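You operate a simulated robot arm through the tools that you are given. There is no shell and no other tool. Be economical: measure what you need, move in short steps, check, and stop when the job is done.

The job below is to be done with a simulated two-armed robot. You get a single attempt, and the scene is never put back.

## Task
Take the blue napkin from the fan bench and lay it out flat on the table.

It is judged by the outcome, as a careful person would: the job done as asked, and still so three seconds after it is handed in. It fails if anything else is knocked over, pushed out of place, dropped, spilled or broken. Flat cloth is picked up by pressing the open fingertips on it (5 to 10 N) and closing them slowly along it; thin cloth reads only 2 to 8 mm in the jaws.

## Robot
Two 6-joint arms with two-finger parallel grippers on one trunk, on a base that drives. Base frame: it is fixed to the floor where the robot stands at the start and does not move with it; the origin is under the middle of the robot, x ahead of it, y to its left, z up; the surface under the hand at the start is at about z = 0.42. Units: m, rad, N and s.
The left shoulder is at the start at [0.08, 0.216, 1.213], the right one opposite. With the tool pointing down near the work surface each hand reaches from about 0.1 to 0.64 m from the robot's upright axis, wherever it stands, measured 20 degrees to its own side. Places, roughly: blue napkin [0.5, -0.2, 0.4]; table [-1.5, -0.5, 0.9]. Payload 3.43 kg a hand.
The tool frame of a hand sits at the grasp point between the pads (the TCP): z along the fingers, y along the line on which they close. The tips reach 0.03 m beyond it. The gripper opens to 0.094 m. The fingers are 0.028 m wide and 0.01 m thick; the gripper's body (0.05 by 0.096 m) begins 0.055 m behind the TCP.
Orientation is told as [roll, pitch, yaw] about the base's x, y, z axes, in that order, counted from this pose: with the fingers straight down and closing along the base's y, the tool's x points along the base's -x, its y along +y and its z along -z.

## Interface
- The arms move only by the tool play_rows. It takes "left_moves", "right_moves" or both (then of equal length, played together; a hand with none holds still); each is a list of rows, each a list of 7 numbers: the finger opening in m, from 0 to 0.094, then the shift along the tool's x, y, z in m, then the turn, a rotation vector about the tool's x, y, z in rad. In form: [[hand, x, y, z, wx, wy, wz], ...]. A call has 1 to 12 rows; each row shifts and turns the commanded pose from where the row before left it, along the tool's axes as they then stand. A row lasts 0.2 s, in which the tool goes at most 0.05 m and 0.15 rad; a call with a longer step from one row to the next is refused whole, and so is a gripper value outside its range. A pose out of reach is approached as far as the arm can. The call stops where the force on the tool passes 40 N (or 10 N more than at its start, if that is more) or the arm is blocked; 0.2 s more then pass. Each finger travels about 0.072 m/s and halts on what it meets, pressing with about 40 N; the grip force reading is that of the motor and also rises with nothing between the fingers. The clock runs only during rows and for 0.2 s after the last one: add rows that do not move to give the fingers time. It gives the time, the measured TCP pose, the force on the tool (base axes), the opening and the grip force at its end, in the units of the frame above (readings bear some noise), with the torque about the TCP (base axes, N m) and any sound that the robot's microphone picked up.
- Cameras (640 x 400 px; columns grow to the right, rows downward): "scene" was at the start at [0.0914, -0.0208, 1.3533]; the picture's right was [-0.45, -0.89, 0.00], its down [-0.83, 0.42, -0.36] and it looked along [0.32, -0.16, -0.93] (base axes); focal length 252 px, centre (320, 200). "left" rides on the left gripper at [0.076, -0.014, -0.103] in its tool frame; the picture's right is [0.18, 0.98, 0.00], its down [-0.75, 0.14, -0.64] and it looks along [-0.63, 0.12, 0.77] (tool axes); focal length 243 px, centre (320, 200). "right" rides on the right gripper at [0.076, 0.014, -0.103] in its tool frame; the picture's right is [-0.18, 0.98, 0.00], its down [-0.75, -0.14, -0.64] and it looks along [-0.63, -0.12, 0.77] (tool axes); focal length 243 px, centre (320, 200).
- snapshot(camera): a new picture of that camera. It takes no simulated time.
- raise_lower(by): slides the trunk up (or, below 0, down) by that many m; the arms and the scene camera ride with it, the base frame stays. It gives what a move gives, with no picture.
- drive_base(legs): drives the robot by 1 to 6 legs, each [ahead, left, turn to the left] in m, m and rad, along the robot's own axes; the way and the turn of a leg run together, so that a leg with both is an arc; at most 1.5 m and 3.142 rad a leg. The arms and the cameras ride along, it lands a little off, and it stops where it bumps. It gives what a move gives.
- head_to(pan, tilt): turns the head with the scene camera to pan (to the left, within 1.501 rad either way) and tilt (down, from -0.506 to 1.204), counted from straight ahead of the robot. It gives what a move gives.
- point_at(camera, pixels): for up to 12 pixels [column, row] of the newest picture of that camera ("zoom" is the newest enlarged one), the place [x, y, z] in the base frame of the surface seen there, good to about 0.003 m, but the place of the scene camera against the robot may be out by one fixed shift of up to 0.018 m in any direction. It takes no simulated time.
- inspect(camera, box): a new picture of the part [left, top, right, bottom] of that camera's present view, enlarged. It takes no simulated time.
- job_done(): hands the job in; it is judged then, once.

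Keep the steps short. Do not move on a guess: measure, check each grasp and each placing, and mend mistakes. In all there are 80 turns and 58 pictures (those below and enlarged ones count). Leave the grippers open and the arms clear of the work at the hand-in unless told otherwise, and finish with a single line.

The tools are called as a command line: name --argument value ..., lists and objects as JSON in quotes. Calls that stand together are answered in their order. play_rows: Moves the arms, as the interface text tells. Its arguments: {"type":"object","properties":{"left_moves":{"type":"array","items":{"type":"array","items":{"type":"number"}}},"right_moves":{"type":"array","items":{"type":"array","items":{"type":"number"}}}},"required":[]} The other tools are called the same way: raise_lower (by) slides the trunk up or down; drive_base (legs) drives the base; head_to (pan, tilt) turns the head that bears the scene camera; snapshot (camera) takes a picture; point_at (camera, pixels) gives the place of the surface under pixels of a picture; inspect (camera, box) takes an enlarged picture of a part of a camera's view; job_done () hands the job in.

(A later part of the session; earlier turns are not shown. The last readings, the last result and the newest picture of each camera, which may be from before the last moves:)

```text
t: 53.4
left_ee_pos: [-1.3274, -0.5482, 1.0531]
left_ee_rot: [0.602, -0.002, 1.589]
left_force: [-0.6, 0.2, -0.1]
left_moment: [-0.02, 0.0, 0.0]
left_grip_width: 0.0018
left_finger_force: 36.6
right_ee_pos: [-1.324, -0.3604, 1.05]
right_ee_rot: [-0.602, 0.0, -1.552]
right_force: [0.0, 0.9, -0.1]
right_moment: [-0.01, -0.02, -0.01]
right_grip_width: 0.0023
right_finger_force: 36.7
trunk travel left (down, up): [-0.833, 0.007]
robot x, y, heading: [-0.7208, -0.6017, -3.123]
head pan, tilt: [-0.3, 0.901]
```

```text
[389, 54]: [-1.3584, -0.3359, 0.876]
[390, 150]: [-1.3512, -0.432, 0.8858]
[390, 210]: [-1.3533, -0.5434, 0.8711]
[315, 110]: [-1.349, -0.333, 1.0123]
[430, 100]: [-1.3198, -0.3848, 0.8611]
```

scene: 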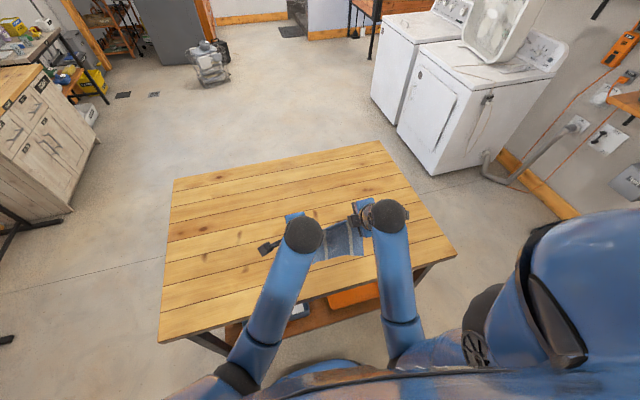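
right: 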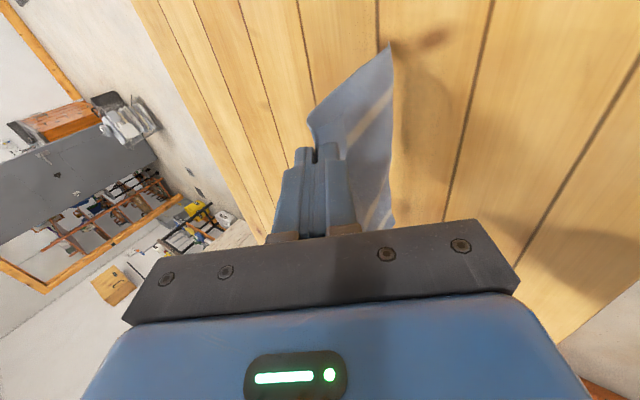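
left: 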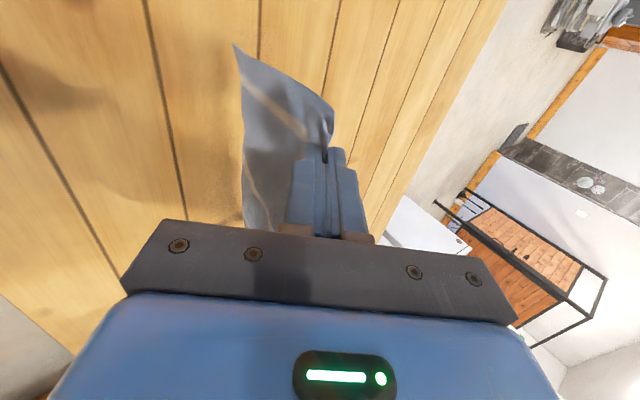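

The hem corners hang about 1 cm above the table at x≈−1.355. I bring the fingers back to vertical while the hem comes down to the table.

play_rows --left_moves '[[0, 0, 0, 0, 0.1, 0, 0], [0, 0, 0, 0, 0.1, 0, 0], [0, 0, 0, 0, 0.1, 0, 0], [0, 0, 0, 0, 0.1, 0, 0], [0, 0, 0, 0, 0.1, 0, 0], [0, 0, 0, 0, 0.1, 0, 0], [0, 0, 0, 0.005, 0, 0, 0], [0, 0, 0, 0, 0, 0, 0]]' --right_moves '[[0, 0, 0, 0, -0.1, 0, 0], [0, 0, 0, 0, -0.1, 0, 0], [0, 0, 0, 0, -0.1, 0, 0], [0, 0, 0, 0, -0.1, 0, 0], [0, 0, 0, 0, -0.1, 0, 0], [0, 0, 0, 0, -0.1, 0, 0], [0, 0, 0, 0.002, 0, 0, 0], [0, 0, 0, 0, 0, 0, 0]]'

snapshot --camera "left"

```text
t: 55.2
left_ee_pos: [-1.3262, -0.5468, 1.0491]
left_ee_rot: [0.002, -0.001, 1.59]
left_force: [0.3, -0.3, 0.2]
left_moment: [-0.01, 0.02, -0.02]
left_grip_width: 0.002
left_finger_force: 36.3
right_ee_pos: [-1.3232, -0.3597, 1.0485]
right_ee_rot: [-0.001, 0.001, -1.55]
right_force: [-0.3, 0.4, 0.9]
right_moment: [-0.01, 0.04, 0.04]
right_grip_width: 0.0018
right_finger_force: 36.9
trunk travel left (down, up): [-0.833, 0.007]
robot x, y, heading: [-0.7185, -0.6017, -3.122]
head pan, tilt: [-0.3, 0.901]
```

```text
32 pictures are left
```

left: 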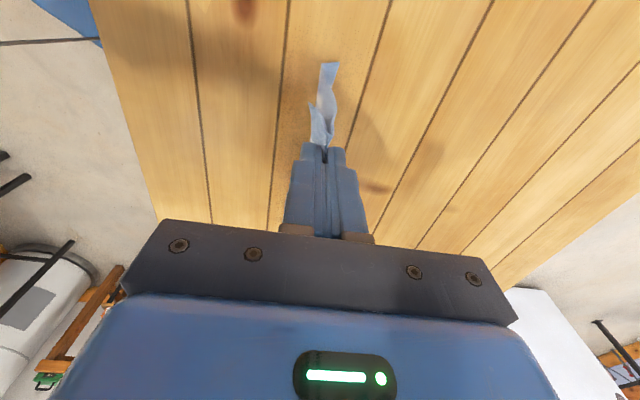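

The hem touches and curls forward, as wanted. I lay the first half by moving back and down diagonally.

play_rows --left_moves '[[0, 0, -0.009, 0.012, 0, 0, 0], [0, 0, -0.0105, 0.012, 0, 0, 0], [0, 0, -0.0105, 0.012, 0, 0, 0], [0, 0, -0.0105, 0.012, 0, 0, 0], [0, 0, -0.0105, 0.012, 0, 0, 0], [0, 0, -0.0105, 0.012, 0, 0, 0], [0, 0, 0, 0, 0, 0, 0]]' --right_moves '[[0, 0, 0.009, 0.012, 0, 0, 0], [0, 0, 0.0105, 0.012, 0, 0, 0], [0, 0, 0.0105, 0.012, 0, 0, 0], [0, 0, 0.0105, 0.012, 0, 0, 0], [0, 0, 0.0105, 0.012, 0, 0, 0], [0, 0, 0.0105, 0.012, 0, 0, 0], [0, 0, 0, 0, 0, 0, 0]]'

snapshot --camera "left"

snapshot --camera "right"

```text
t: 56.8
left_ee_pos: [-1.2643, -0.5451, 0.9752]
left_ee_rot: [0.002, -0.002, 1.591]
left_force: [0.2, 0.6, 1.4]
left_moment: [0.02, 0.0, 0.03]
left_grip_width: 0.002
left_finger_force: 36.5
right_ee_pos: [-1.2633, -0.3605, 0.9747]
right_ee_rot: [-0.002, 0.001, -1.551]
right_force: [-0.2, -0.4, -0.8]
right_moment: [-0.03, 0.02, -0.01]
right_grip_width: 0.002
right_finger_force: 36.5
trunk travel left (down, up): [-0.833, 0.007]
robot x, y, heading: [-0.7247, -0.5988, -3.125]
head pan, tilt: [-0.3, 0.901]
```

```text
31 pictures are left
```

left: 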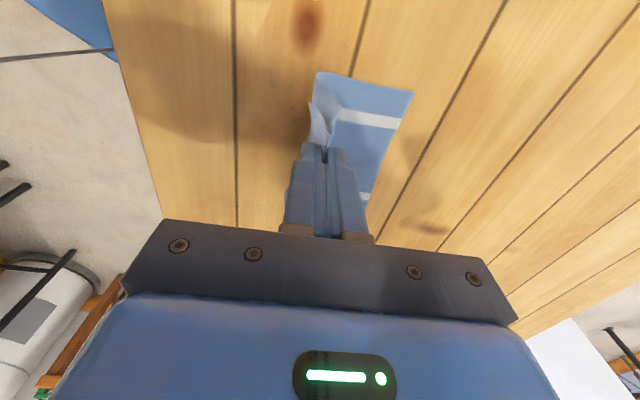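

```text
30 pictures are left
```

right: 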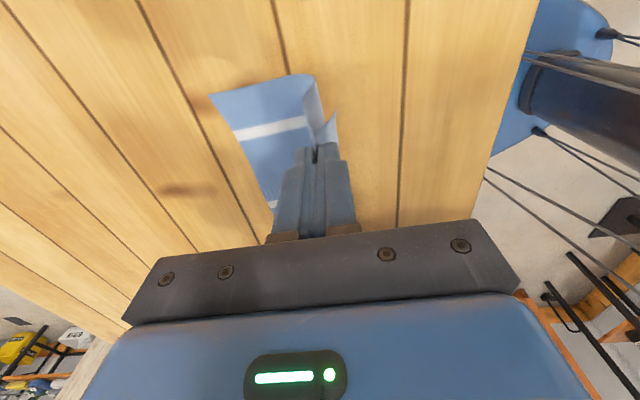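

It lays beautifully. I continue, down to about 4 mm above contact.

play_rows --left_moves '[[0, 0, -0.0105, 0.011, 0, 0, 0], [0, 0, -0.0105, 0.011, 0, 0, 0], [0, 0, -0.0105, 0.011, 0, 0, 0], [0, 0, -0.0105, 0.011, 0, 0, 0], [0, 0, -0.0105, 0.011, 0, 0, 0], [0, 0, -0.0105, 0.011, 0, 0, 0], [0, 0, -0.008, 0.01, 0, 0, 0], [0, 0, 0, 0, 0, 0, 0]]' --right_moves '[[0, 0, 0.0105, 0.011, 0, 0, 0], [0, 0, 0.0105, 0.011, 0, 0, 0], [0, 0, 0.0105, 0.011, 0, 0, 0], [0, 0, 0.0105, 0.011, 0, 0, 0], [0, 0, 0.0105, 0.011, 0, 0, 0], [0, 0, 0.0105, 0.011, 0, 0, 0], [0, 0, 0.008, 0.01, 0, 0, 0], [0, 0, 0, 0, 0, 0, 0]]'

snapshot --camera "left"

snapshot --camera "right"

```text
t: 58.6
left_ee_pos: [-1.1941, -0.5447, 0.9003]
left_ee_rot: [0.002, -0.003, 1.59]
left_force: [0.3, -0.5, 0.2]
left_moment: [0.03, 0.03, 0.01]
left_grip_width: 0.0017
left_finger_force: 36.7
right_ee_pos: [-1.1894, -0.3566, 0.8985]
right_ee_rot: [-0.003, -0.002, -1.551]
right_force: [-0.1, -0.5, 0.7]
right_moment: [-0.01, 0.02, 0.02]
right_grip_width: 0.0021
right_finger_force: 36.5
trunk travel left (down, up): [-0.833, 0.007]
robot x, y, heading: [-0.7241, -0.6001, -3.123]
head pan, tilt: [-0.3, 0.901]
```

```text
29 pictures are left
```

left: 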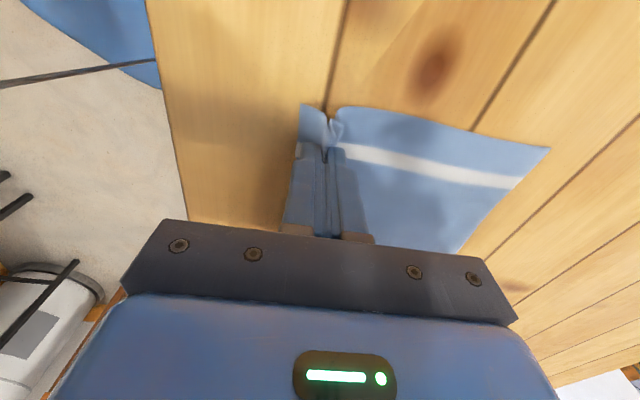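

```text
28 pictures are left
```

right: 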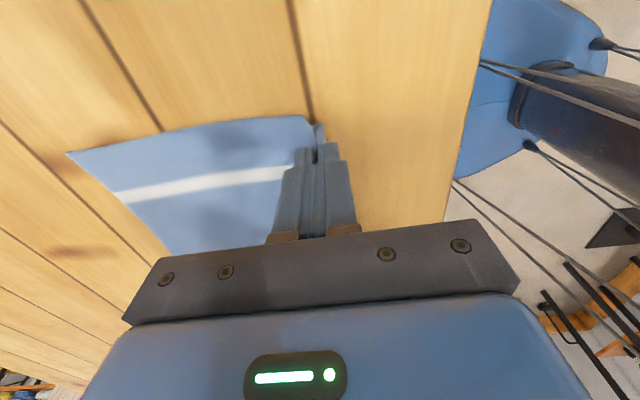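

The napkin is down except for the two pinched folds. I lower to the cloth and check the force before opening, which should spread the folds out.

play_rows --left_moves '[[0, 0, 0, 0.003, 0, 0, 0], [0, 0, 0, 0.003, 0, 0, 0], [0, 0, 0, 0.001, 0, 0, 0], [0, 0, 0, 0, 0, 0, 0]]' --right_moves '[[0, 0, 0, 0.003, 0, 0, 0], [0, 0, 0, 0.002, 0, 0, 0], [0, 0, 0, 0.001, 0, 0, 0], [0, 0, 0, 0, 0, 0, 0]]'

```text
t: 59.6
left_ee_pos: [-1.1956, -0.5455, 0.8927]
left_ee_rot: [0.002, -0.003, 1.59]
left_force: [-0.5, -0.4, 0.5]
left_moment: [0.02, -0.01, 0.01]
left_grip_width: 0.0017
left_finger_force: 36.5
right_ee_pos: [-1.1901, -0.3566, 0.8938]
right_ee_rot: [-0.001, -0.001, -1.552]
right_force: [0.1, 1.0, 0.6]
right_moment: [0.0, 0.01, 0.03]
right_grip_width: 0.0021
right_finger_force: 36.7
trunk travel left (down, up): [-0.833, 0.007]
robot x, y, heading: [-0.7222, -0.604, -3.124]
head pan, tilt: [-0.3, 0.901]
```

play_rows --left_moves '[[0, 0, 0, 0.001, 0, 0, 0], [0, 0, 0, 0.0005, 0, 0, 0], [0, 0, 0, 0, 0, 0, 0]]' --right_moves '[[0, 0, 0, 0.001, 0, 0, 0], [0, 0, 0, 0.001, 0, 0, 0], [0, 0, 0, 0, 0, 0, 0]]'

```text
t: 60.4
left_ee_pos: [-1.1947, -0.5446, 0.8929]
left_ee_rot: [0.003, -0.002, 1.59]
left_force: [-0.4, 0.9, 0.0]
left_moment: [0.01, 0.04, 0.04]
left_grip_width: 0.0018
left_finger_force: 36.4
right_ee_pos: [-1.1904, -0.3565, 0.8915]
right_ee_rot: [-0.004, -0.002, -1.551]
right_force: [2.7, 0.4, 7.9]
right_moment: [0.02, -0.03, 0.04]
right_grip_width: 0.002
right_finger_force: 36.7
trunk travel left (down, up): [-0.833, 0.007]
robot x, y, heading: [-0.7217, -0.6016, -3.129]
head pan, tilt: [-0.3, 0.901]
```

The right hand touches with 8 N. I lower the left 1.3 mm more, then open both slowly to 4 cm to spread the folds.

play_rows --left_moves '[[0, 0, 0, 0.001, 0, 0, 0], [0, 0, 0, 0.0003, 0, 0, 0], [0.004, 0, 0, 0, 0, 0, 0], [0.008, 0, 0, 0, 0, 0, 0], [0.012, 0, 0, 0, 0, 0, 0], [0.016, 0, 0, 0, 0, 0, 0], [0.02, 0, 0, 0, 0, 0, 0], [0.024, 0, 0, 0, 0, 0, 0], [0.028, 0, 0, 0, 0, 0, 0], [0.034, 0, 0, 0, 0, 0, 0], [0.04, 0, 0, 0, 0, 0, 0], [0.04, 0, 0, 0, 0, 0, 0]]' --right_moves '[[0, 0, 0, 0, 0, 0, 0], [0, 0, 0, 0, 0, 0, 0], [0.004, 0, 0, 0, 0, 0, 0], [0.008, 0, 0, 0, 0, 0, 0], [0.012, 0, 0, 0, 0, 0, 0], [0.016, 0, 0, 0, 0, 0, 0], [0.02, 0, 0, 0, 0, 0, 0], [0.024, 0, 0, 0, 0, 0, 0], [0.028, 0, 0, 0, 0, 0, 0], [0.034, 0, 0, 0, 0, 0, 0], [0.04, 0, 0, 0, 0, 0, 0], [0.04, 0, 0, 0, 0, 0, 0]]'

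snapshot --camera "left"

snapshot --camera "right"

```text
t: 63.0
left_ee_pos: [-1.1938, -0.5452, 0.8917]
left_ee_rot: [0.003, -0.004, 1.59]
left_force: [1.0, -0.9, 5.7]
left_moment: [0.0, 0.02, 0.03]
left_grip_width: 0.0393
left_finger_force: 0.1
right_ee_pos: [-1.192, -0.3567, 0.891]
right_ee_rot: [-0.001, -0.001, -1.552]
right_force: [0.5, 0.5, 2.8]
right_moment: [-0.02, 0.03, 0.0]
right_grip_width: 0.0396
right_finger_force: 0.1
trunk travel left (down, up): [-0.833, 0.007]
robot x, y, heading: [-0.7212, -0.6003, -3.123]
head pan, tilt: [-0.3, 0.901]
```

```text
27 pictures are left
```

left: 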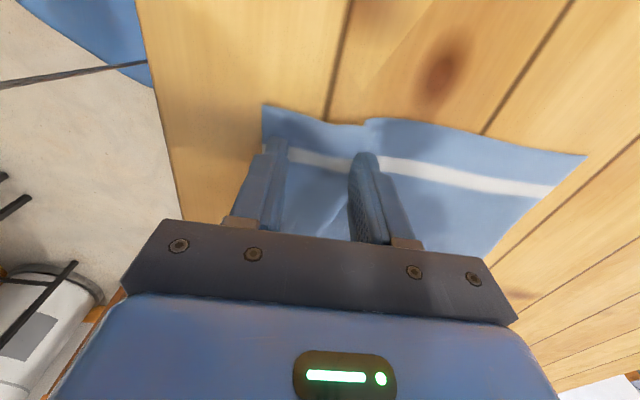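

```text
26 pictures are left
```

right: 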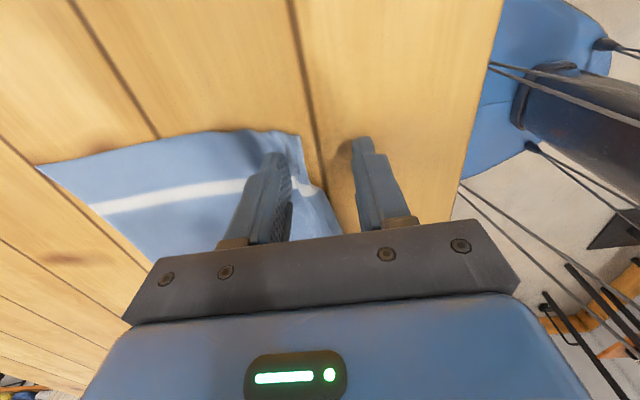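

Both folds opened. I lift both hands straight up slowly and inspect the napkin.

play_rows --left_moves '[[0.04, 0, 0, -0.005, 0, 0, 0], [0.04, 0, 0, -0.01, 0, 0, 0], [0.04, 0, 0, -0.02, 0, 0, 0], [0.04, 0, 0, -0.03, 0, 0, 0], [0.04, 0, 0, -0.03, 0, 0, 0], [0.04, 0, 0, -0.03, 0, 0, 0]]' --right_moves '[[0.04, 0, 0, -0.005, 0, 0, 0], [0.04, 0, 0, -0.01, 0, 0, 0], [0.04, 0, 0, -0.02, 0, 0, 0], [0.04, 0, 0, -0.03, 0, 0, 0], [0.04, 0, 0, -0.03, 0, 0, 0], [0.04, 0, 0, -0.03, 0, 0, 0]]'

snapshot --camera "left"

snapshot --camera "right"

```text
t: 64.4
left_ee_pos: [-1.1909, -0.5422, 1.0156]
left_ee_rot: [0.002, -0.002, 1.589]
left_force: [0.8, 1.1, 0.3]
left_moment: [0.03, 0.0, -0.01]
left_grip_width: 0.0398
left_finger_force: 0.0
right_ee_pos: [-1.1907, -0.3554, 1.0146]
right_ee_rot: [-0.001, 0.0, -1.551]
right_force: [0.4, -0.9, 0.9]
right_moment: [0.01, -0.03, -0.02]
right_grip_width: 0.04
right_finger_force: 0.0
trunk travel left (down, up): [-0.833, 0.007]
robot x, y, heading: [-0.722, -0.6009, -3.124]
head pan, tilt: [-0.3, 0.901]
```

```text
25 pictures are left
```

left: 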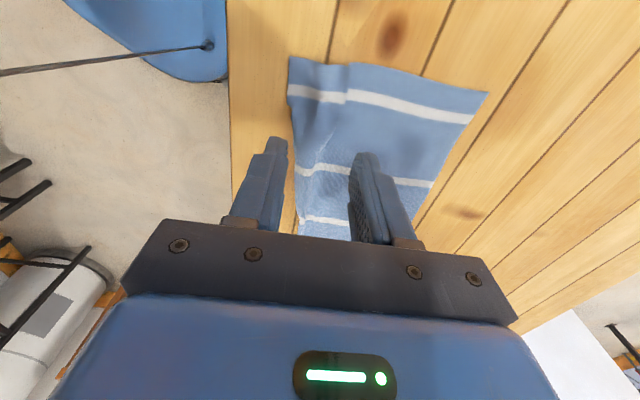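

```text
24 pictures are left
```

right: 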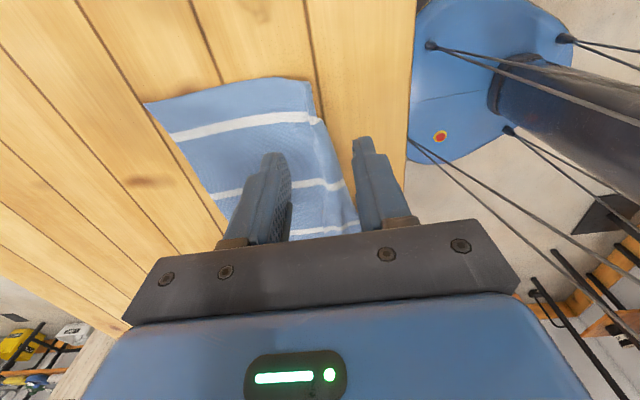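

The left side looks flat with a slight ridge. The right near corner looks short, so it may be tucked. I zoom in and measure.

inspect --camera "right" --box '[130, 50, 380, 250]'

point_at --camera "zoom" --pixels '[[45, 140], [300, 80], [440, 75], [450, 120], [490, 180], [540, 330], [420, 170], [460, 170], [350, 200]]'

point_at --camera "left" --pixels '[[291, 60], [350, 68], [340, 66], [485, 95], [294, 100], [297, 170], [345, 100], [325, 130], [299, 225], [310, 80]]'

```text
2.00 times, centred on (255, 150) of right
```

zoom: 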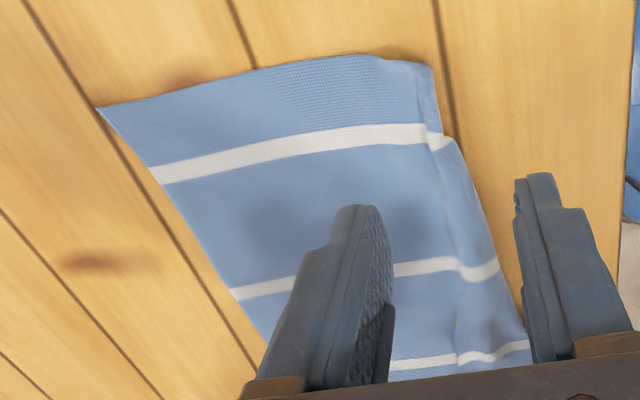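

```text
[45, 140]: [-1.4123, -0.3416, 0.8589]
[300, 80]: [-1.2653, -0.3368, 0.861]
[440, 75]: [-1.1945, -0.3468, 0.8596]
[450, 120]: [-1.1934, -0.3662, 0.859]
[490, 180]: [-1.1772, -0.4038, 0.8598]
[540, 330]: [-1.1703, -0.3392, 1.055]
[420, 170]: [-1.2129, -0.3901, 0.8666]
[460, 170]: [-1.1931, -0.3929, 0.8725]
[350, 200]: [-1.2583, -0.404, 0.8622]
```

```text
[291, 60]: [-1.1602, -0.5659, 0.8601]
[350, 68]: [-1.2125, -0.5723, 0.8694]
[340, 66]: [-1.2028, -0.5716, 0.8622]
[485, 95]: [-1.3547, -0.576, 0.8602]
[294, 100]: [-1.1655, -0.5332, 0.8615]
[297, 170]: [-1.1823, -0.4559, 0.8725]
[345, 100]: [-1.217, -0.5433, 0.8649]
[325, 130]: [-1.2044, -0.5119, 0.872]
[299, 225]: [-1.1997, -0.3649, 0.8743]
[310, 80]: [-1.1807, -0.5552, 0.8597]
```

The left corner reaches x −1.16, but the right one only −1.195, with a ridge about 10 mm high. So a small fold is still there on the right. I move both hands outward for a clear view.

play_rows --left_moves '[[0.04, 0.03, 0, -0.005, 0, 0, 0], [0.04, 0.03, 0, -0.005, 0, 0, 0], [0.04, 0.03, -0.02, 0, 0, 0, 0], [0.04, 0.02, -0.02, 0, 0, 0, 0]]' --right_moves '[[0.04, 0.03, 0, -0.005, 0, 0, 0], [0.04, 0.03, 0, -0.005, 0, 0, 0], [0.04, 0.03, 0, 0, 0, 0, 0], [0.04, 0.02, 0, 0, 0, 0, 0]]'

inspect --camera "scene" --box '[260, 180, 420, 280]'

snapshot --camera "right"

```text
t: 65.4
left_ee_pos: [-1.1528, -0.6547, 1.0236]
left_ee_rot: [0.004, -0.003, 1.591]
left_force: [-0.4, -0.4, 0.4]
left_moment: [0.04, 0.0, -0.02]
left_grip_width: 0.0397
left_finger_force: 0.0
right_ee_pos: [-1.1909, -0.2451, 1.0245]
right_ee_rot: [-0.001, -0.001, -1.551]
right_force: [0.6, -0.5, -0.3]
right_moment: [-0.03, -0.03, -0.01]
right_grip_width: 0.04
right_finger_force: 0.0
trunk travel left (down, up): [-0.833, 0.007]
robot x, y, heading: [-0.7211, -0.6046, -3.119]
head pan, tilt: [-0.3, 0.901]
```

```text
4.00 times, centred on (340, 230) of scene
```

zoom: 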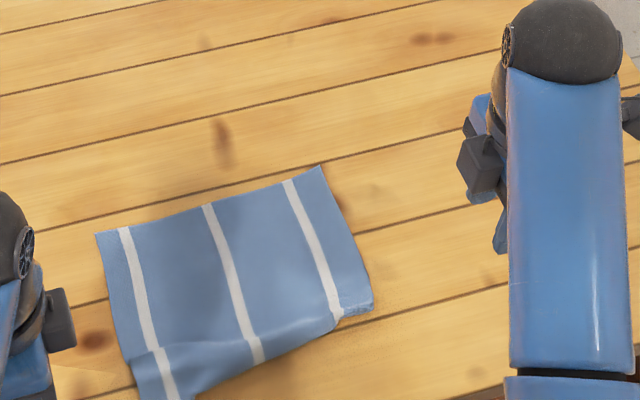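

```text
21 pictures are left
```

right: 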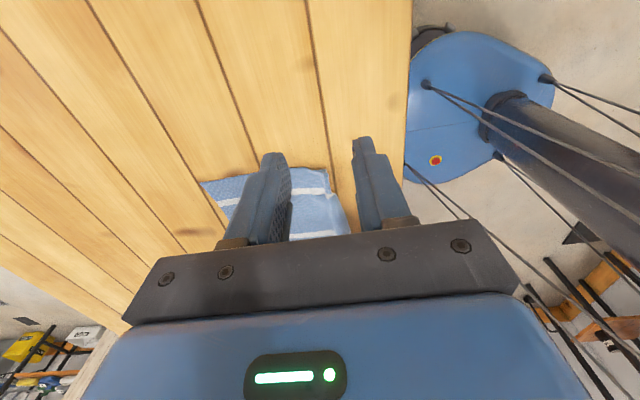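

Now it's clear: a tuck runs along the near edge, biggest at the right corner (zoom 350,305). I measure points along it.

point_at --camera "zoom" --pixels '[[355, 298], [360, 310], [340, 316], [330, 300], [330, 325], [300, 335], [260, 360], [200, 390], [150, 360], [370, 270], [320, 168], [98, 235]]'

inspect --camera "scene" --box '[280, 230, 370, 290]'

```text
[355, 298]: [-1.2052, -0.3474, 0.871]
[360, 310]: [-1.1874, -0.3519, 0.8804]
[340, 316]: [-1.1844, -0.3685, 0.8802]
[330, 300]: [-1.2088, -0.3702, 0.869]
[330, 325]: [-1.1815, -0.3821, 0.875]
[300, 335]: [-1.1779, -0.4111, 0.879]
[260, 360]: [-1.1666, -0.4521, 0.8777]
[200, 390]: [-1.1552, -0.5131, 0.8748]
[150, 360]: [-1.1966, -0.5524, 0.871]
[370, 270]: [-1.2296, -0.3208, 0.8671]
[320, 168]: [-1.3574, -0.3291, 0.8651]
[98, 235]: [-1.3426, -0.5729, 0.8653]
```

```text
6.67 times, centred on (325, 260) of scene
```

zoom: 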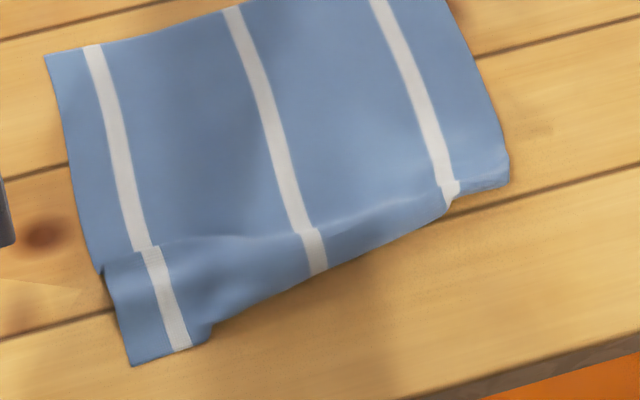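

The near edge is rolled under on the right side: its true hem is hidden below from y≈−0.5 to −0.35, about 4 cm at the corner. To mend it, the right hand will pinch the rolled edge, lift it so the flap hangs free, pull back, and set it down moving forward so the flap is left on the near side. First I go above the edge at (−1.195, −0.368).

play_rows --right_moves '[[0.035, -0.03, -0.001, 0.01, 0, 0, 0], [0.035, -0.03, -0.001, 0.01, 0, 0, 0], [0.035, -0.03, -0.001, 0.02, 0, 0, 0], [0.035, -0.03, -0.001, 0.03, 0, 0, 0], [0.035, -0.003, 0, 0.03, 0, 0, 0], [0.035, 0, 0, 0.015, 0, 0, 0], [0.035, 0, 0, 0, 0, 0, 0]]'

inspect --camera "right" --box '[180, 80, 430, 240]'

```text
t: 67.0
left_ee_pos: [-1.1537, -0.6532, 1.0234]
left_ee_rot: [0.001, -0.003, 1.59]
left_force: [0.0, 0.1, 0.0]
left_moment: [0.0, -0.04, 0.0]
left_grip_width: 0.0401
left_finger_force: 0.0
right_ee_pos: [-1.1946, -0.3691, 0.9096]
right_ee_rot: [-0.001, -0.002, -1.551]
right_force: [-0.3, -0.5, 0.1]
right_moment: [0.0, 0.01, 0.0]
right_grip_width: 0.0353
right_finger_force: 0.0
trunk travel left (down, up): [-0.833, 0.007]
robot x, y, heading: [-0.7217, -0.5986, -3.12]
head pan, tilt: [-0.3, 0.901]
```

```text
2.50 times, centred on (305, 160) of right
```

zoom: 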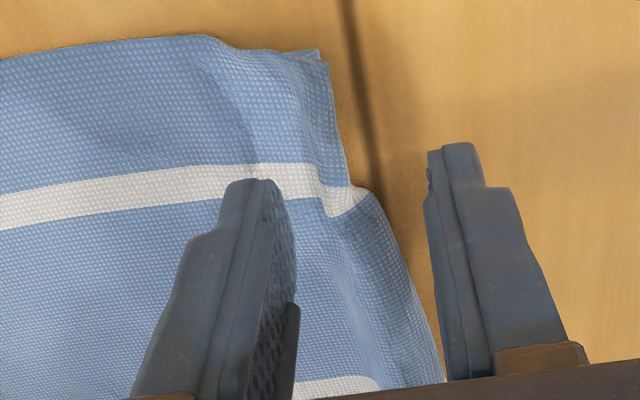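

The rolled edge lies between the open fingers. I lower to light contact.

play_rows --right_moves '[[0.035, 0, 0, 0.008, 0, 0, 0], [0.035, 0, 0, 0.007, 0, 0, 0], [0.035, 0, 0, 0.002, 0, 0, 0], [0.035, 0, 0, 0.001, 0, 0, 0], [0.035, 0, 0, 0.0005, 0, 0, 0], [0.035, 0, 0, 0, 0, 0, 0]]'

```text
t: 68.4
left_ee_pos: [-1.1544, -0.6525, 1.024]
left_ee_rot: [0.0, 0.0, 1.591]
left_force: [-0.1, 0.4, -0.1]
left_moment: [0.03, -0.01, 0.03]
left_grip_width: 0.0401
left_finger_force: 0.0
right_ee_pos: [-1.1939, -0.3707, 0.8938]
right_ee_rot: [-0.002, 0.0, -1.552]
right_force: [-0.1, 0.2, -0.7]
right_moment: [-0.01, 0.02, -0.02]
right_grip_width: 0.0349
right_finger_force: 0.1
trunk travel left (down, up): [-0.833, 0.007]
robot x, y, heading: [-0.7217, -0.6016, -3.117]
head pan, tilt: [-0.3, 0.901]
```

No contact yet. I go 2 mm lower and close slowly.

play_rows --right_moves '[[0.035, 0, 0, 0.001, 0, 0, 0], [0.035, 0, 0, 0.001, 0, 0, 0], [0.031, 0, 0, 0, 0, 0, 0], [0.027, 0, 0, 0, 0, 0, 0], [0.023, 0, 0, 0, 0, 0, 0], [0.019, 0, 0, 0, 0, 0, 0], [0.015, 0, 0, 0, 0, 0, 0], [0.011, 0, 0, 0, 0, 0, 0], [0.007, 0, 0, 0, 0, 0, 0], [0.003, 0, 0, 0, 0, 0, 0], [0, 0, 0, 0, 0, 0, 0], [0, 0, 0, 0, 0, 0, 0]]'

play_rows --right_moves '[[0, 0, 0, -0.01, 0, 0, 0], [0, 0, 0, -0.012, 0, 0, 0], [0, 0, 0.003, -0.012, 0, 0, 0], [0, 0, 0.003, -0.012, 0, 0, 0], [0, 0, 0.003, -0.01, 0, 0, 0], [0, 0, 0, 0, 0, 0, 0]]'

snapshot --camera "right"

```text
t: 71.0
left_ee_pos: [-1.1519, -0.6549, 1.0245]
left_ee_rot: [0.005, -0.003, 1.588]
left_force: [0.0, -0.2, 0.4]
left_moment: [-0.02, -0.02, 0.02]
left_grip_width: 0.0397
left_finger_force: 0.0
right_ee_pos: [-1.1947, -0.3707, 0.8915]
right_ee_rot: [-0.005, 0.003, -1.553]
right_force: [2.1, -1.2, 15.0]
right_moment: [-0.01, -0.01, -0.02]
right_grip_width: 0.002
right_finger_force: 36.8
trunk travel left (down, up): [-0.833, 0.007]
robot x, y, heading: [-0.7202, -0.5994, -3.126]
head pan, tilt: [-0.3, 0.901]
```

```text
t: 72.4
left_ee_pos: [-1.1539, -0.6539, 1.0252]
left_ee_rot: [0.002, -0.002, 1.588]
left_force: [0.0, -0.2, 0.4]
left_moment: [-0.01, -0.03, 0.03]
left_grip_width: 0.0401
left_finger_force: 0.1
right_ee_pos: [-1.1873, -0.369, 0.9482]
right_ee_rot: [0.001, 0.0, -1.55]
right_force: [-0.6, -0.1, 0.0]
right_moment: [0.0, -0.04, -0.05]
right_grip_width: 0.0021
right_finger_force: 36.8
trunk travel left (down, up): [-0.833, 0.007]
robot x, y, heading: [-0.7209, -0.6024, -3.12]
head pan, tilt: [-0.3, 0.901]
```

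```text
18 pictures are left
```

right: 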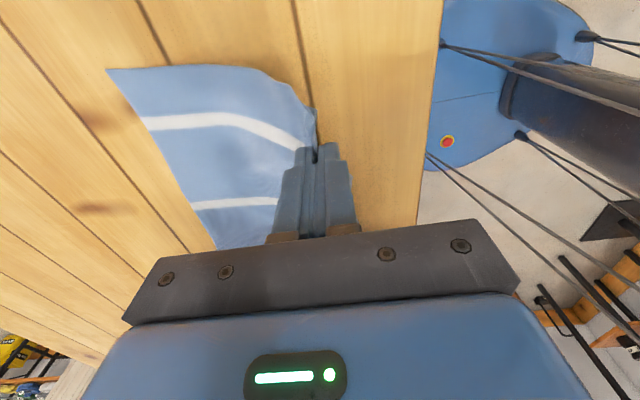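

The edge is lifted about 5 cm. I zoom in to see where the flap hangs.

inspect --camera "right" --box '[220, 50, 360, 150]'

inspect --camera "scene" --box '[280, 220, 400, 295]'

```text
4.00 times, centred on (290, 100) of right
```

zoom: 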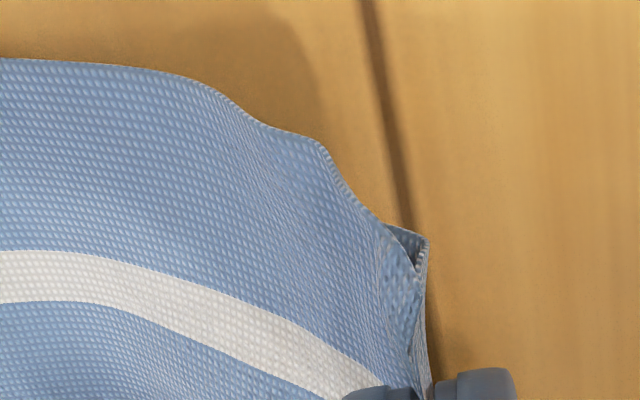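

```text
5.33 times, centred on (340, 258) of scene
```

zoom: 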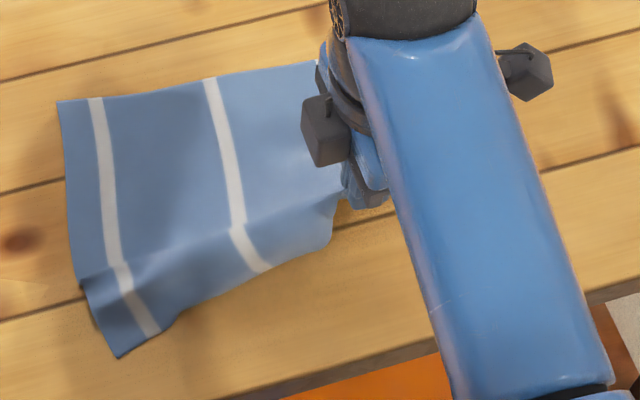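

The corner is bunched around the grip, so a local fix is uncertain. A cleaner mend is to put it down, pick up the undisturbed far edge at both corners and lift the napkin fully so the near hem falls free. Then I lay it again moving forward. First I set this edge down and release it.

play_rows --right_moves '[[0, 0, 0.004, 0.01, 0, 0, 0], [0, 0, 0.004, 0.012, 0, 0, 0], [0, 0, 0.004, 0.012, 0, 0, 0], [0, 0, 0.0, 0.012, 0, 0, 0], [0, 0, 0, 0.006, 0, 0, 0], [0.006, 0, 0, 0, 0, 0, 0], [0.015, 0, 0, 0, 0, 0, 0], [0.03, 0, 0, 0, 0, 0, 0], [0.04, 0, 0, -0.01, 0, 0, 0], [0.04, 0, 0, -0.03, 0, 0, 0], [0.04, 0, 0, -0.04, 0, 0, 0], [0.03, 0, 0, -0.04, 0, 0, 0]]'

drive_base --legs '[[0.03, 0, 0]]'

```text
t: 75.0
left_ee_pos: [-1.1533, -0.6541, 1.0247]
left_ee_rot: [0.003, -0.003, 1.591]
left_force: [-1.4, -0.7, 0.3]
left_moment: [0.0, 0.05, 0.01]
left_grip_width: 0.0401
left_finger_force: 0.1
right_ee_pos: [-1.1701, -0.3661, 1.016]
right_ee_rot: [-0.001, 0.0, -1.55]
right_force: [0.3, 0.2, -0.2]
right_moment: [0.01, -0.01, -0.01]
right_grip_width: 0.0299
right_finger_force: 0.1
trunk travel left (down, up): [-0.833, 0.007]
robot x, y, heading: [-0.7255, -0.6014, -3.124]
head pan, tilt: [-0.3, 0.901]
```

```text
t: 75.9
left_ee_pos: [-1.1777, -0.6544, 1.0278]
left_ee_rot: [0.01, -0.002, 1.59]
left_force: [0.3, -0.4, 1.0]
left_moment: [0.02, 0.06, -0.01]
left_grip_width: 0.0398
left_finger_force: 0.1
right_ee_pos: [-1.1943, -0.3667, 1.0175]
right_ee_rot: [-0.006, -0.002, -1.552]
right_force: [1.1, -0.9, 0.1]
right_moment: [0.01, 0.07, -0.02]
right_grip_width: 0.0301
right_finger_force: 0.1
trunk travel left (down, up): [-0.833, 0.007]
robot x, y, heading: [-0.7518, -0.5993, -3.12]
head pan, tilt: [-0.3, 0.901]
```

I move both hands above the far corners, aiming at (−1.32, −0.355) and (−1.32, −0.548).

play_rows --left_moves '[[0.03, -0.0177, 0.0237, 0, 0, 0, 0], [0.03, -0.0177, 0.0237, 0, 0, 0, 0], [0.03, -0.0177, 0.0237, 0, 0, 0, 0], [0.03, -0.0177, 0.0237, 0, 0, 0, 0], [0.03, -0.0177, 0.0237, 0.02, 0, 0, 0], [0.03, -0.0177, 0.0237, 0.03, 0, 0, 0], [0.03, 0, 0, 0.03, 0, 0, 0], [0.03, 0, 0, 0.015, 0, 0, 0], [0.03, 0, 0, 0, 0, 0, 0]]' --right_moves '[[0.03, 0.002, -0.021, 0, 0, 0, 0], [0.03, 0.002, -0.021, 0, 0, 0, 0], [0.03, 0.002, -0.021, 0, 0, 0, 0], [0.03, 0.002, -0.021, 0, 0, 0, 0], [0.03, 0.002, -0.021, 0.02, 0, 0, 0], [0.03, 0.002, -0.021, 0.03, 0, 0, 0], [0.03, 0, 0, 0.03, 0, 0, 0], [0.03, 0, 0, 0.006, 0, 0, 0], [0.03, 0, 0, 0, 0, 0, 0]]'

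snapshot --camera "left"

snapshot --camera "right"

```text
t: 77.9
left_ee_pos: [-1.3291, -0.5503, 0.9311]
left_ee_rot: [0.001, -0.003, 1.59]
left_force: [0.2, 0.1, 0.3]
left_moment: [0.03, 0.0, 0.02]
left_grip_width: 0.03
left_finger_force: 0.0
right_ee_pos: [-1.327, -0.3569, 0.9298]
right_ee_rot: [-0.001, 0.0, -1.551]
right_force: [0.8, -0.1, 1.0]
right_moment: [0.0, -0.01, -0.01]
right_grip_width: 0.0303
right_finger_force: 0.0
trunk travel left (down, up): [-0.833, 0.007]
robot x, y, heading: [-0.7521, -0.6024, -3.121]
head pan, tilt: [-0.3, 0.901]
```

```text
15 pictures are left
```

left: 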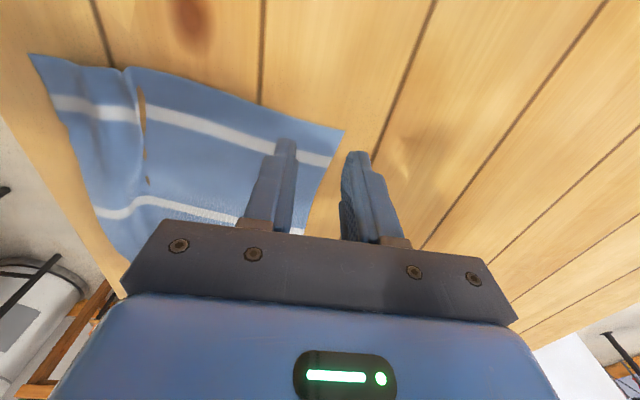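

```text
14 pictures are left
```

right: 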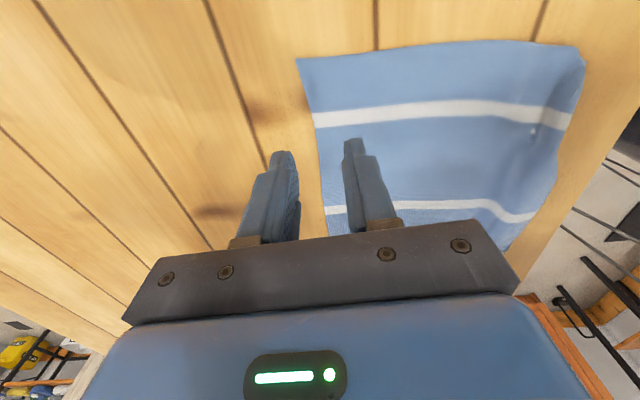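

The napkin has shifted back a little and the right near corner now looks open. I measure its outline and the ridge.

point_at --camera "left" --pixels '[[34, 57], [340, 133], [125, 72], [135, 100], [143, 170], [100, 210], [318, 190], [105, 140], [160, 140]]'

point_at --camera "right" --pixels '[[302, 64], [535, 45], [580, 55], [565, 130], [535, 130], [515, 235], [324, 170], [560, 70], [500, 70], [550, 90], [500, 130], [570, 95]]'

```text
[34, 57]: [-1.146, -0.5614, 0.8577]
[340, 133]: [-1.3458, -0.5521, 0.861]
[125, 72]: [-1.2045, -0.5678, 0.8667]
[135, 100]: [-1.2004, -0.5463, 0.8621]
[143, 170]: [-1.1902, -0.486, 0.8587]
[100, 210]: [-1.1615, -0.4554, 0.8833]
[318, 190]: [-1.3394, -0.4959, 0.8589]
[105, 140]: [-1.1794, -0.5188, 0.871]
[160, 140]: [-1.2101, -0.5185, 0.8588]
```

```text
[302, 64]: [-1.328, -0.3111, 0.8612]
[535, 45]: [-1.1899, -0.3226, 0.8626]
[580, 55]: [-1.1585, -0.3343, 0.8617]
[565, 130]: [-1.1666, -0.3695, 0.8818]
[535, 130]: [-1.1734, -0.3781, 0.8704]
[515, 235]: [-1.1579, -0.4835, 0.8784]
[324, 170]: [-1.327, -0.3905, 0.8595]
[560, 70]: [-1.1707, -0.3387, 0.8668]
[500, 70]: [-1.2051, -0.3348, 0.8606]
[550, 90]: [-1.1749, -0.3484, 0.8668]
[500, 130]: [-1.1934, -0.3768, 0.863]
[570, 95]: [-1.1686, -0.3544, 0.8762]
```

The right side is still about 4 cm short, so the redo is needed. I shift to the true far corners (right −1.300, −0.337; left −1.315, −0.53) and lower to just above the cloth.

play_rows --left_moves '[[0.03, -0.01, -0.0065, 0, 0, 0, 0], [0.03, -0.01, -0.0065, 0, 0, 0, 0], [0.03, 0, 0, 0.015, 0, 0, 0], [0.03, 0, 0, 0.014, 0, 0, 0], [0.03, 0, 0, 0.007, 0, 0, 0], [0.03, 0, 0, 0, 0, 0, 0]]' --right_moves '[[0.03, 0.01, 0.0135, 0, 0, 0, 0], [0.03, 0.01, 0.0135, 0, 0, 0, 0], [0.03, 0, 0, 0.015, 0, 0, 0], [0.03, 0, 0, 0.014, 0, 0, 0], [0.03, 0, 0, 0.006, 0, 0, 0], [0.03, 0, 0, 0, 0, 0, 0]]'

```text
t: 79.3
left_ee_pos: [-1.3048, -0.5362, 0.9001]
left_ee_rot: [0.001, -0.002, 1.589]
left_force: [0.3, -0.3, 0.1]
left_moment: [-0.01, -0.01, -0.01]
left_grip_width: 0.0299
left_finger_force: 0.0
left hand out of reach, approached as far as the arm can: row 4, 5
right_ee_pos: [-1.3009, -0.3364, 0.8953]
right_ee_rot: [-0.002, 0.001, -1.551]
right_force: [0.2, 0.2, 0.4]
right_moment: [0.01, -0.01, -0.02]
right_grip_width: 0.03
right_finger_force: 0.1
trunk travel left (down, up): [-0.833, 0.007]
robot x, y, heading: [-0.7528, -0.6007, -3.122]
head pan, tilt: [-0.3, 0.901]
```

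The left hand can't reach across that far. I raise both hands 4 cm, sidestep the base 0.15 m to the right and bring the hands back over the corners.

play_rows --left_moves '[[0.03, 0, -0.005, -0.02, 0, 0, 0], [0.03, 0, -0.005, -0.025, 0, 0, 0], [0.03, 0, 0, 0, 0, 0, 0]]' --right_moves '[[0.03, 0, 0, -0.02, 0, 0, 0], [0.03, 0, 0, -0.025, 0, 0, 0], [0.03, 0, 0, 0, 0, 0, 0]]'

drive_base --legs '[[0, -0.15, 0]]'

play_rows --left_moves '[[0.03, 0.025, 0, 0, 0, 0, 0], [0.03, 0.025, 0, 0, 0, 0, 0], [0.03, 0.025, 0, 0, 0, 0, 0], [0.03, 0.025, 0, 0, 0, 0, 0], [0.03, 0.025, 0, 0, 0, 0, 0], [0.03, 0.02, 0, 0, 0, 0, 0], [0.03, 0, 0, 0, 0, 0, 0]]' --right_moves '[[0.03, -0.025, 0, 0, 0, 0, 0], [0.03, -0.025, 0, 0, 0, 0, 0], [0.03, -0.025, 0, 0, 0, 0, 0], [0.03, -0.025, 0, 0, 0, 0, 0], [0.03, -0.025, 0, 0, 0, 0, 0], [0.03, -0.02, 0, 0, 0, 0, 0], [0.03, 0, 0, 0, 0, 0, 0]]'

```text
t: 80.1
left_ee_pos: [-1.2946, -0.5339, 0.9457]
left_ee_rot: [0.0, -0.001, 1.592]
left_force: [-0.3, -0.3, 0.0]
left_moment: [-0.01, -0.03, -0.01]
left_grip_width: 0.0298
left_finger_force: 0.1
right_ee_pos: [-1.3006, -0.3357, 0.9399]
right_ee_rot: [0.002, 0.001, -1.55]
right_force: [0.7, -0.3, -0.3]
right_moment: [0.02, 0.02, -0.02]
right_grip_width: 0.0298
right_finger_force: 0.1
trunk travel left (down, up): [-0.833, 0.007]
robot x, y, heading: [-0.7504, -0.6019, -3.121]
head pan, tilt: [-0.3, 0.901]
```

```text
t: 81.4
left_ee_pos: [-1.2972, -0.3894, 0.9455]
left_ee_rot: [0.002, -0.005, 1.59]
left_force: [-1.2, -0.3, 0.4]
left_moment: [0.03, -0.03, 0.03]
left_grip_width: 0.0299
left_finger_force: 0.0
right_ee_pos: [-1.3023, -0.1918, 0.9407]
right_ee_rot: [-0.002, 0.004, -1.552]
right_force: [0.2, -0.3, 0.5]
right_moment: [0.03, -0.01, -0.01]
right_grip_width: 0.0301
right_finger_force: 0.0
trunk travel left (down, up): [-0.833, 0.007]
robot x, y, heading: [-0.7529, -0.4536, -3.124]
head pan, tilt: [-0.3, 0.901]
```

```text
t: 83.0
left_ee_pos: [-1.2949, -0.5308, 0.9456]
left_ee_rot: [0.002, -0.002, 1.588]
left_force: [0.3, 0.1, -0.1]
left_moment: [0.0, 0.02, 0.01]
left_grip_width: 0.0302
left_finger_force: 0.1
right_ee_pos: [-1.3011, -0.3352, 0.9399]
right_ee_rot: [-0.001, -0.002, -1.553]
right_force: [0.2, -0.2, 0.2]
right_moment: [-0.05, -0.01, -0.03]
right_grip_width: 0.0299
right_finger_force: 0.1
trunk travel left (down, up): [-0.833, 0.007]
robot x, y, heading: [-0.7563, -0.4549, -3.125]
head pan, tilt: [-0.3, 0.901]
```

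Both hands are positioned. The left goes 2 cm forward, then both go down to about 3 mm above the cloth.

play_rows --left_moves '[[0.03, 0, 0.01, 0, 0, 0, 0], [0.03, 0, 0.01, 0.01, 0, 0, 0], [0.03, 0, 0, 0.02, 0, 0, 0], [0.03, 0, 0, 0.015, 0, 0, 0], [0.03, 0, 0, 0.006, 0, 0, 0], [0.03, 0, 0, 0, 0, 0, 0]]' --right_moves '[[0.03, 0, 0, 0.01, 0, 0, 0], [0.03, 0, 0, 0.01, 0, 0, 0], [0.03, 0, 0, 0.01, 0, 0, 0], [0.03, 0, 0, 0.01, 0, 0, 0], [0.03, 0, 0, 0.005, 0, 0, 0], [0.03, 0, 0, 0, 0, 0, 0]]'

play_rows --left_moves '[[0.03, 0, 0, 0.0015, 0, 0, 0], [0.03, 0, 0, 0.001, 0, 0, 0], [0.03, 0, 0, 0, 0, 0, 0]]' --right_moves '[[0.03, 0, 0, 0.0015, 0, 0, 0], [0.03, 0, 0, 0.001, 0, 0, 0], [0.03, 0, 0, 0, 0, 0, 0]]'

```text
t: 84.4
left_ee_pos: [-1.315, -0.5319, 0.8925]
left_ee_rot: [0.002, 0.0, 1.591]
left_force: [-0.4, -0.6, 0.6]
left_moment: [0.0, -0.01, 0.05]
left_grip_width: 0.0302
left_finger_force: 0.0
right_ee_pos: [-1.3005, -0.3345, 0.8961]
right_ee_rot: [-0.003, 0.001, -1.552]
right_force: [-1.2, -0.1, 0.4]
right_moment: [-0.03, 0.02, 0.0]
right_grip_width: 0.0299
right_finger_force: 0.2
trunk travel left (down, up): [-0.833, 0.007]
robot x, y, heading: [-0.7557, -0.4526, -3.125]
head pan, tilt: [-0.3, 0.901]
```

```text
t: 85.2
left_ee_pos: [-1.3144, -0.5329, 0.8923]
left_ee_rot: [0.002, -0.001, 1.59]
left_force: [0.6, 0.6, 0.2]
left_moment: [0.01, 0.01, -0.03]
left_grip_width: 0.03
left_finger_force: 0.1
right_ee_pos: [-1.3008, -0.3342, 0.8932]
right_ee_rot: [-0.001, 0.0, -1.55]
right_force: [-0.3, 0.2, 0.1]
right_moment: [-0.02, -0.02, -0.02]
right_grip_width: 0.0301
right_finger_force: 0.0
trunk travel left (down, up): [-0.833, 0.007]
robot x, y, heading: [-0.7543, -0.4511, -3.118]
head pan, tilt: [-0.3, 0.901]
```

Still no contact on either hand. I go 1.5 mm lower.

play_rows --left_moves '[[0.03, 0, 0, 0.001, 0, 0, 0], [0.03, 0, 0, 0.0005, 0, 0, 0], [0.03, 0, 0, 0, 0, 0, 0]]' --right_moves '[[0.03, 0, 0, 0.0015, 0, 0, 0], [0.03, 0, 0, 0.0005, 0, 0, 0], [0.03, 0, 0, 0, 0, 0, 0]]'

```text
t: 86.0
left_ee_pos: [-1.3151, -0.5322, 0.891]
left_ee_rot: [0.001, -0.002, 1.59]
left_force: [0.2, -0.8, 2.0]
left_moment: [-0.05, 0.02, -0.01]
left_grip_width: 0.0301
left_finger_force: 0.1
right_ee_pos: [-1.3014, -0.3349, 0.8919]
right_ee_rot: [-0.002, 0.0, -1.55]
right_force: [0.0, 1.4, 0.1]
right_moment: [-0.01, -0.02, -0.01]
right_grip_width: 0.03
right_finger_force: 0.1
trunk travel left (down, up): [-0.833, 0.007]
robot x, y, heading: [-0.7546, -0.4543, -3.126]
head pan, tilt: [-0.3, 0.901]
```

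play_rows --left_moves '[[0.03, 0, 0, 0.0008, 0, 0, 0], [0.03, 0, 0, 0, 0, 0, 0]]' --right_moves '[[0.03, 0, 0, 0.001, 0, 0, 0], [0.03, 0, 0, 0, 0, 0, 0]]'

```text
t: 86.6
left_ee_pos: [-1.3149, -0.5316, 0.8911]
left_ee_rot: [0.003, -0.002, 1.59]
left_force: [-0.9, 0.7, 8.2]
left_moment: [-0.05, -0.01, 0.0]
left_grip_width: 0.0294
left_finger_force: 0.1
right_ee_pos: [-1.2994, -0.3343, 0.892]
right_ee_rot: [-0.004, 0.0, -1.552]
right_force: [-0.1, -0.6, 5.0]
right_moment: [0.01, -0.02, 0.0]
right_grip_width: 0.0298
right_finger_force: 0.0
trunk travel left (down, up): [-0.833, 0.007]
robot x, y, heading: [-0.7561, -0.4543, -3.122]
head pan, tilt: [-0.3, 0.901]
```

The contact is good: left 8 N, right 5 N. I close slowly, then lift 5 cm.

play_rows --left_moves '[[0.027, 0, 0, 0, 0, 0, 0], [0.024, 0, 0, 0, 0, 0, 0], [0.021, 0, 0, 0, 0, 0, 0], [0.018, 0, 0, 0, 0, 0, 0], [0.015, 0, 0, 0, 0, 0, 0], [0.012, 0, 0, 0, 0, 0, 0], [0.009, 0, 0, 0, 0, 0, 0], [0.006, 0, 0, 0, 0, 0, 0], [0.003, 0, 0, 0, 0, 0, 0], [0, 0, 0, 0, 0, 0, 0], [0, 0, 0, 0, 0, 0, 0]]' --right_moves '[[0.027, 0, 0, 0.0002, 0, 0, 0], [0.024, 0, 0, 0, 0, 0, 0], [0.021, 0, 0, 0, 0, 0, 0], [0.018, 0, 0, 0, 0, 0, 0], [0.015, 0, 0, 0, 0, 0, 0], [0.012, 0, 0, 0, 0, 0, 0], [0.009, 0, 0, 0, 0, 0, 0], [0.006, 0, 0, 0, 0, 0, 0], [0.003, 0, 0, 0, 0, 0, 0], [0, 0, 0, 0, 0, 0, 0], [0, 0, 0, 0, 0, 0, 0]]'

play_rows --left_moves '[[0, 0, 0, -0.01, 0, 0, 0], [0, 0, 0, -0.01, 0, 0, 0], [0, 0, -0.005, -0.01, 0, 0, 0], [0, 0, -0.005, -0.01, 0, 0, 0], [0, 0, -0.005, -0.01, 0, 0, 0], [0, 0, 0, 0, 0, 0, 0]]' --right_moves '[[0, 0, 0, -0.01, 0, 0, 0], [0, 0, 0, -0.01, 0, 0, 0], [0, 0, 0.005, -0.01, 0, 0, 0], [0, 0, 0.005, -0.01, 0, 0, 0], [0, 0, 0.005, -0.01, 0, 0, 0], [0, 0, 0, 0, 0, 0, 0]]'

snapshot --camera "right"

snapshot --camera "left"

```text
t: 89.0
left_ee_pos: [-1.3133, -0.5323, 0.8901]
left_ee_rot: [0.004, -0.002, 1.589]
left_force: [0.3, 1.0, 8.9]
left_moment: [-0.03, 0.01, -0.06]
left_grip_width: 0.0018
left_finger_force: 36.7
right_ee_pos: [-1.2989, -0.3346, 0.8907]
right_ee_rot: [-0.004, -0.001, -1.552]
right_force: [-1.7, -0.4, 13.9]
right_moment: [0.04, 0.07, 0.0]
right_grip_width: 0.0017
right_finger_force: 36.3
trunk travel left (down, up): [-0.833, 0.007]
robot x, y, heading: [-0.7569, -0.4537, -3.121]
head pan, tilt: [-0.3, 0.901]
```

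```text
t: 90.4
left_ee_pos: [-1.2999, -0.5306, 0.9389]
left_ee_rot: [0.001, -0.003, 1.59]
left_force: [0.8, 0.5, -0.2]
left_moment: [0.07, -0.01, -0.03]
left_grip_width: 0.0021
left_finger_force: 36.7
right_ee_pos: [-1.2845, -0.3347, 0.9393]
right_ee_rot: [-0.001, 0.002, -1.551]
right_force: [-0.2, -0.7, -0.6]
right_moment: [-0.04, -0.01, 0.04]
right_grip_width: 0.0017
right_finger_force: 36.4
trunk travel left (down, up): [-0.833, 0.007]
robot x, y, heading: [-0.7581, -0.4486, -3.12]
head pan, tilt: [-0.3, 0.901]
```

```text
13 pictures are left
```

right: 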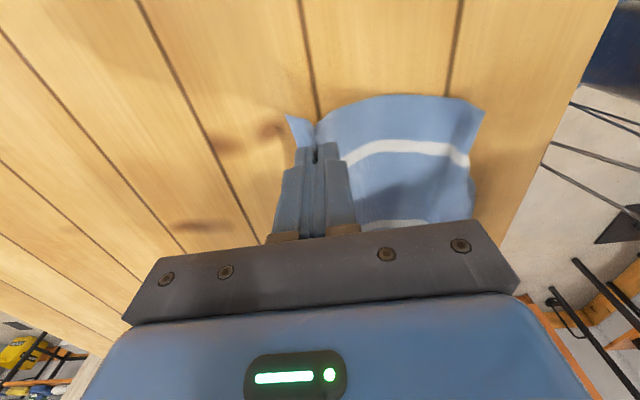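

```text
12 pictures are left
```

left: 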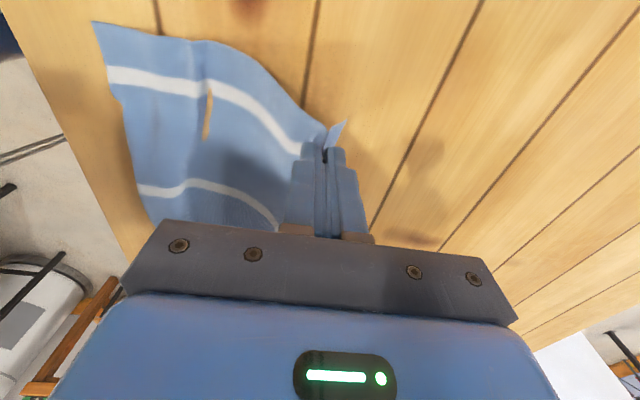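

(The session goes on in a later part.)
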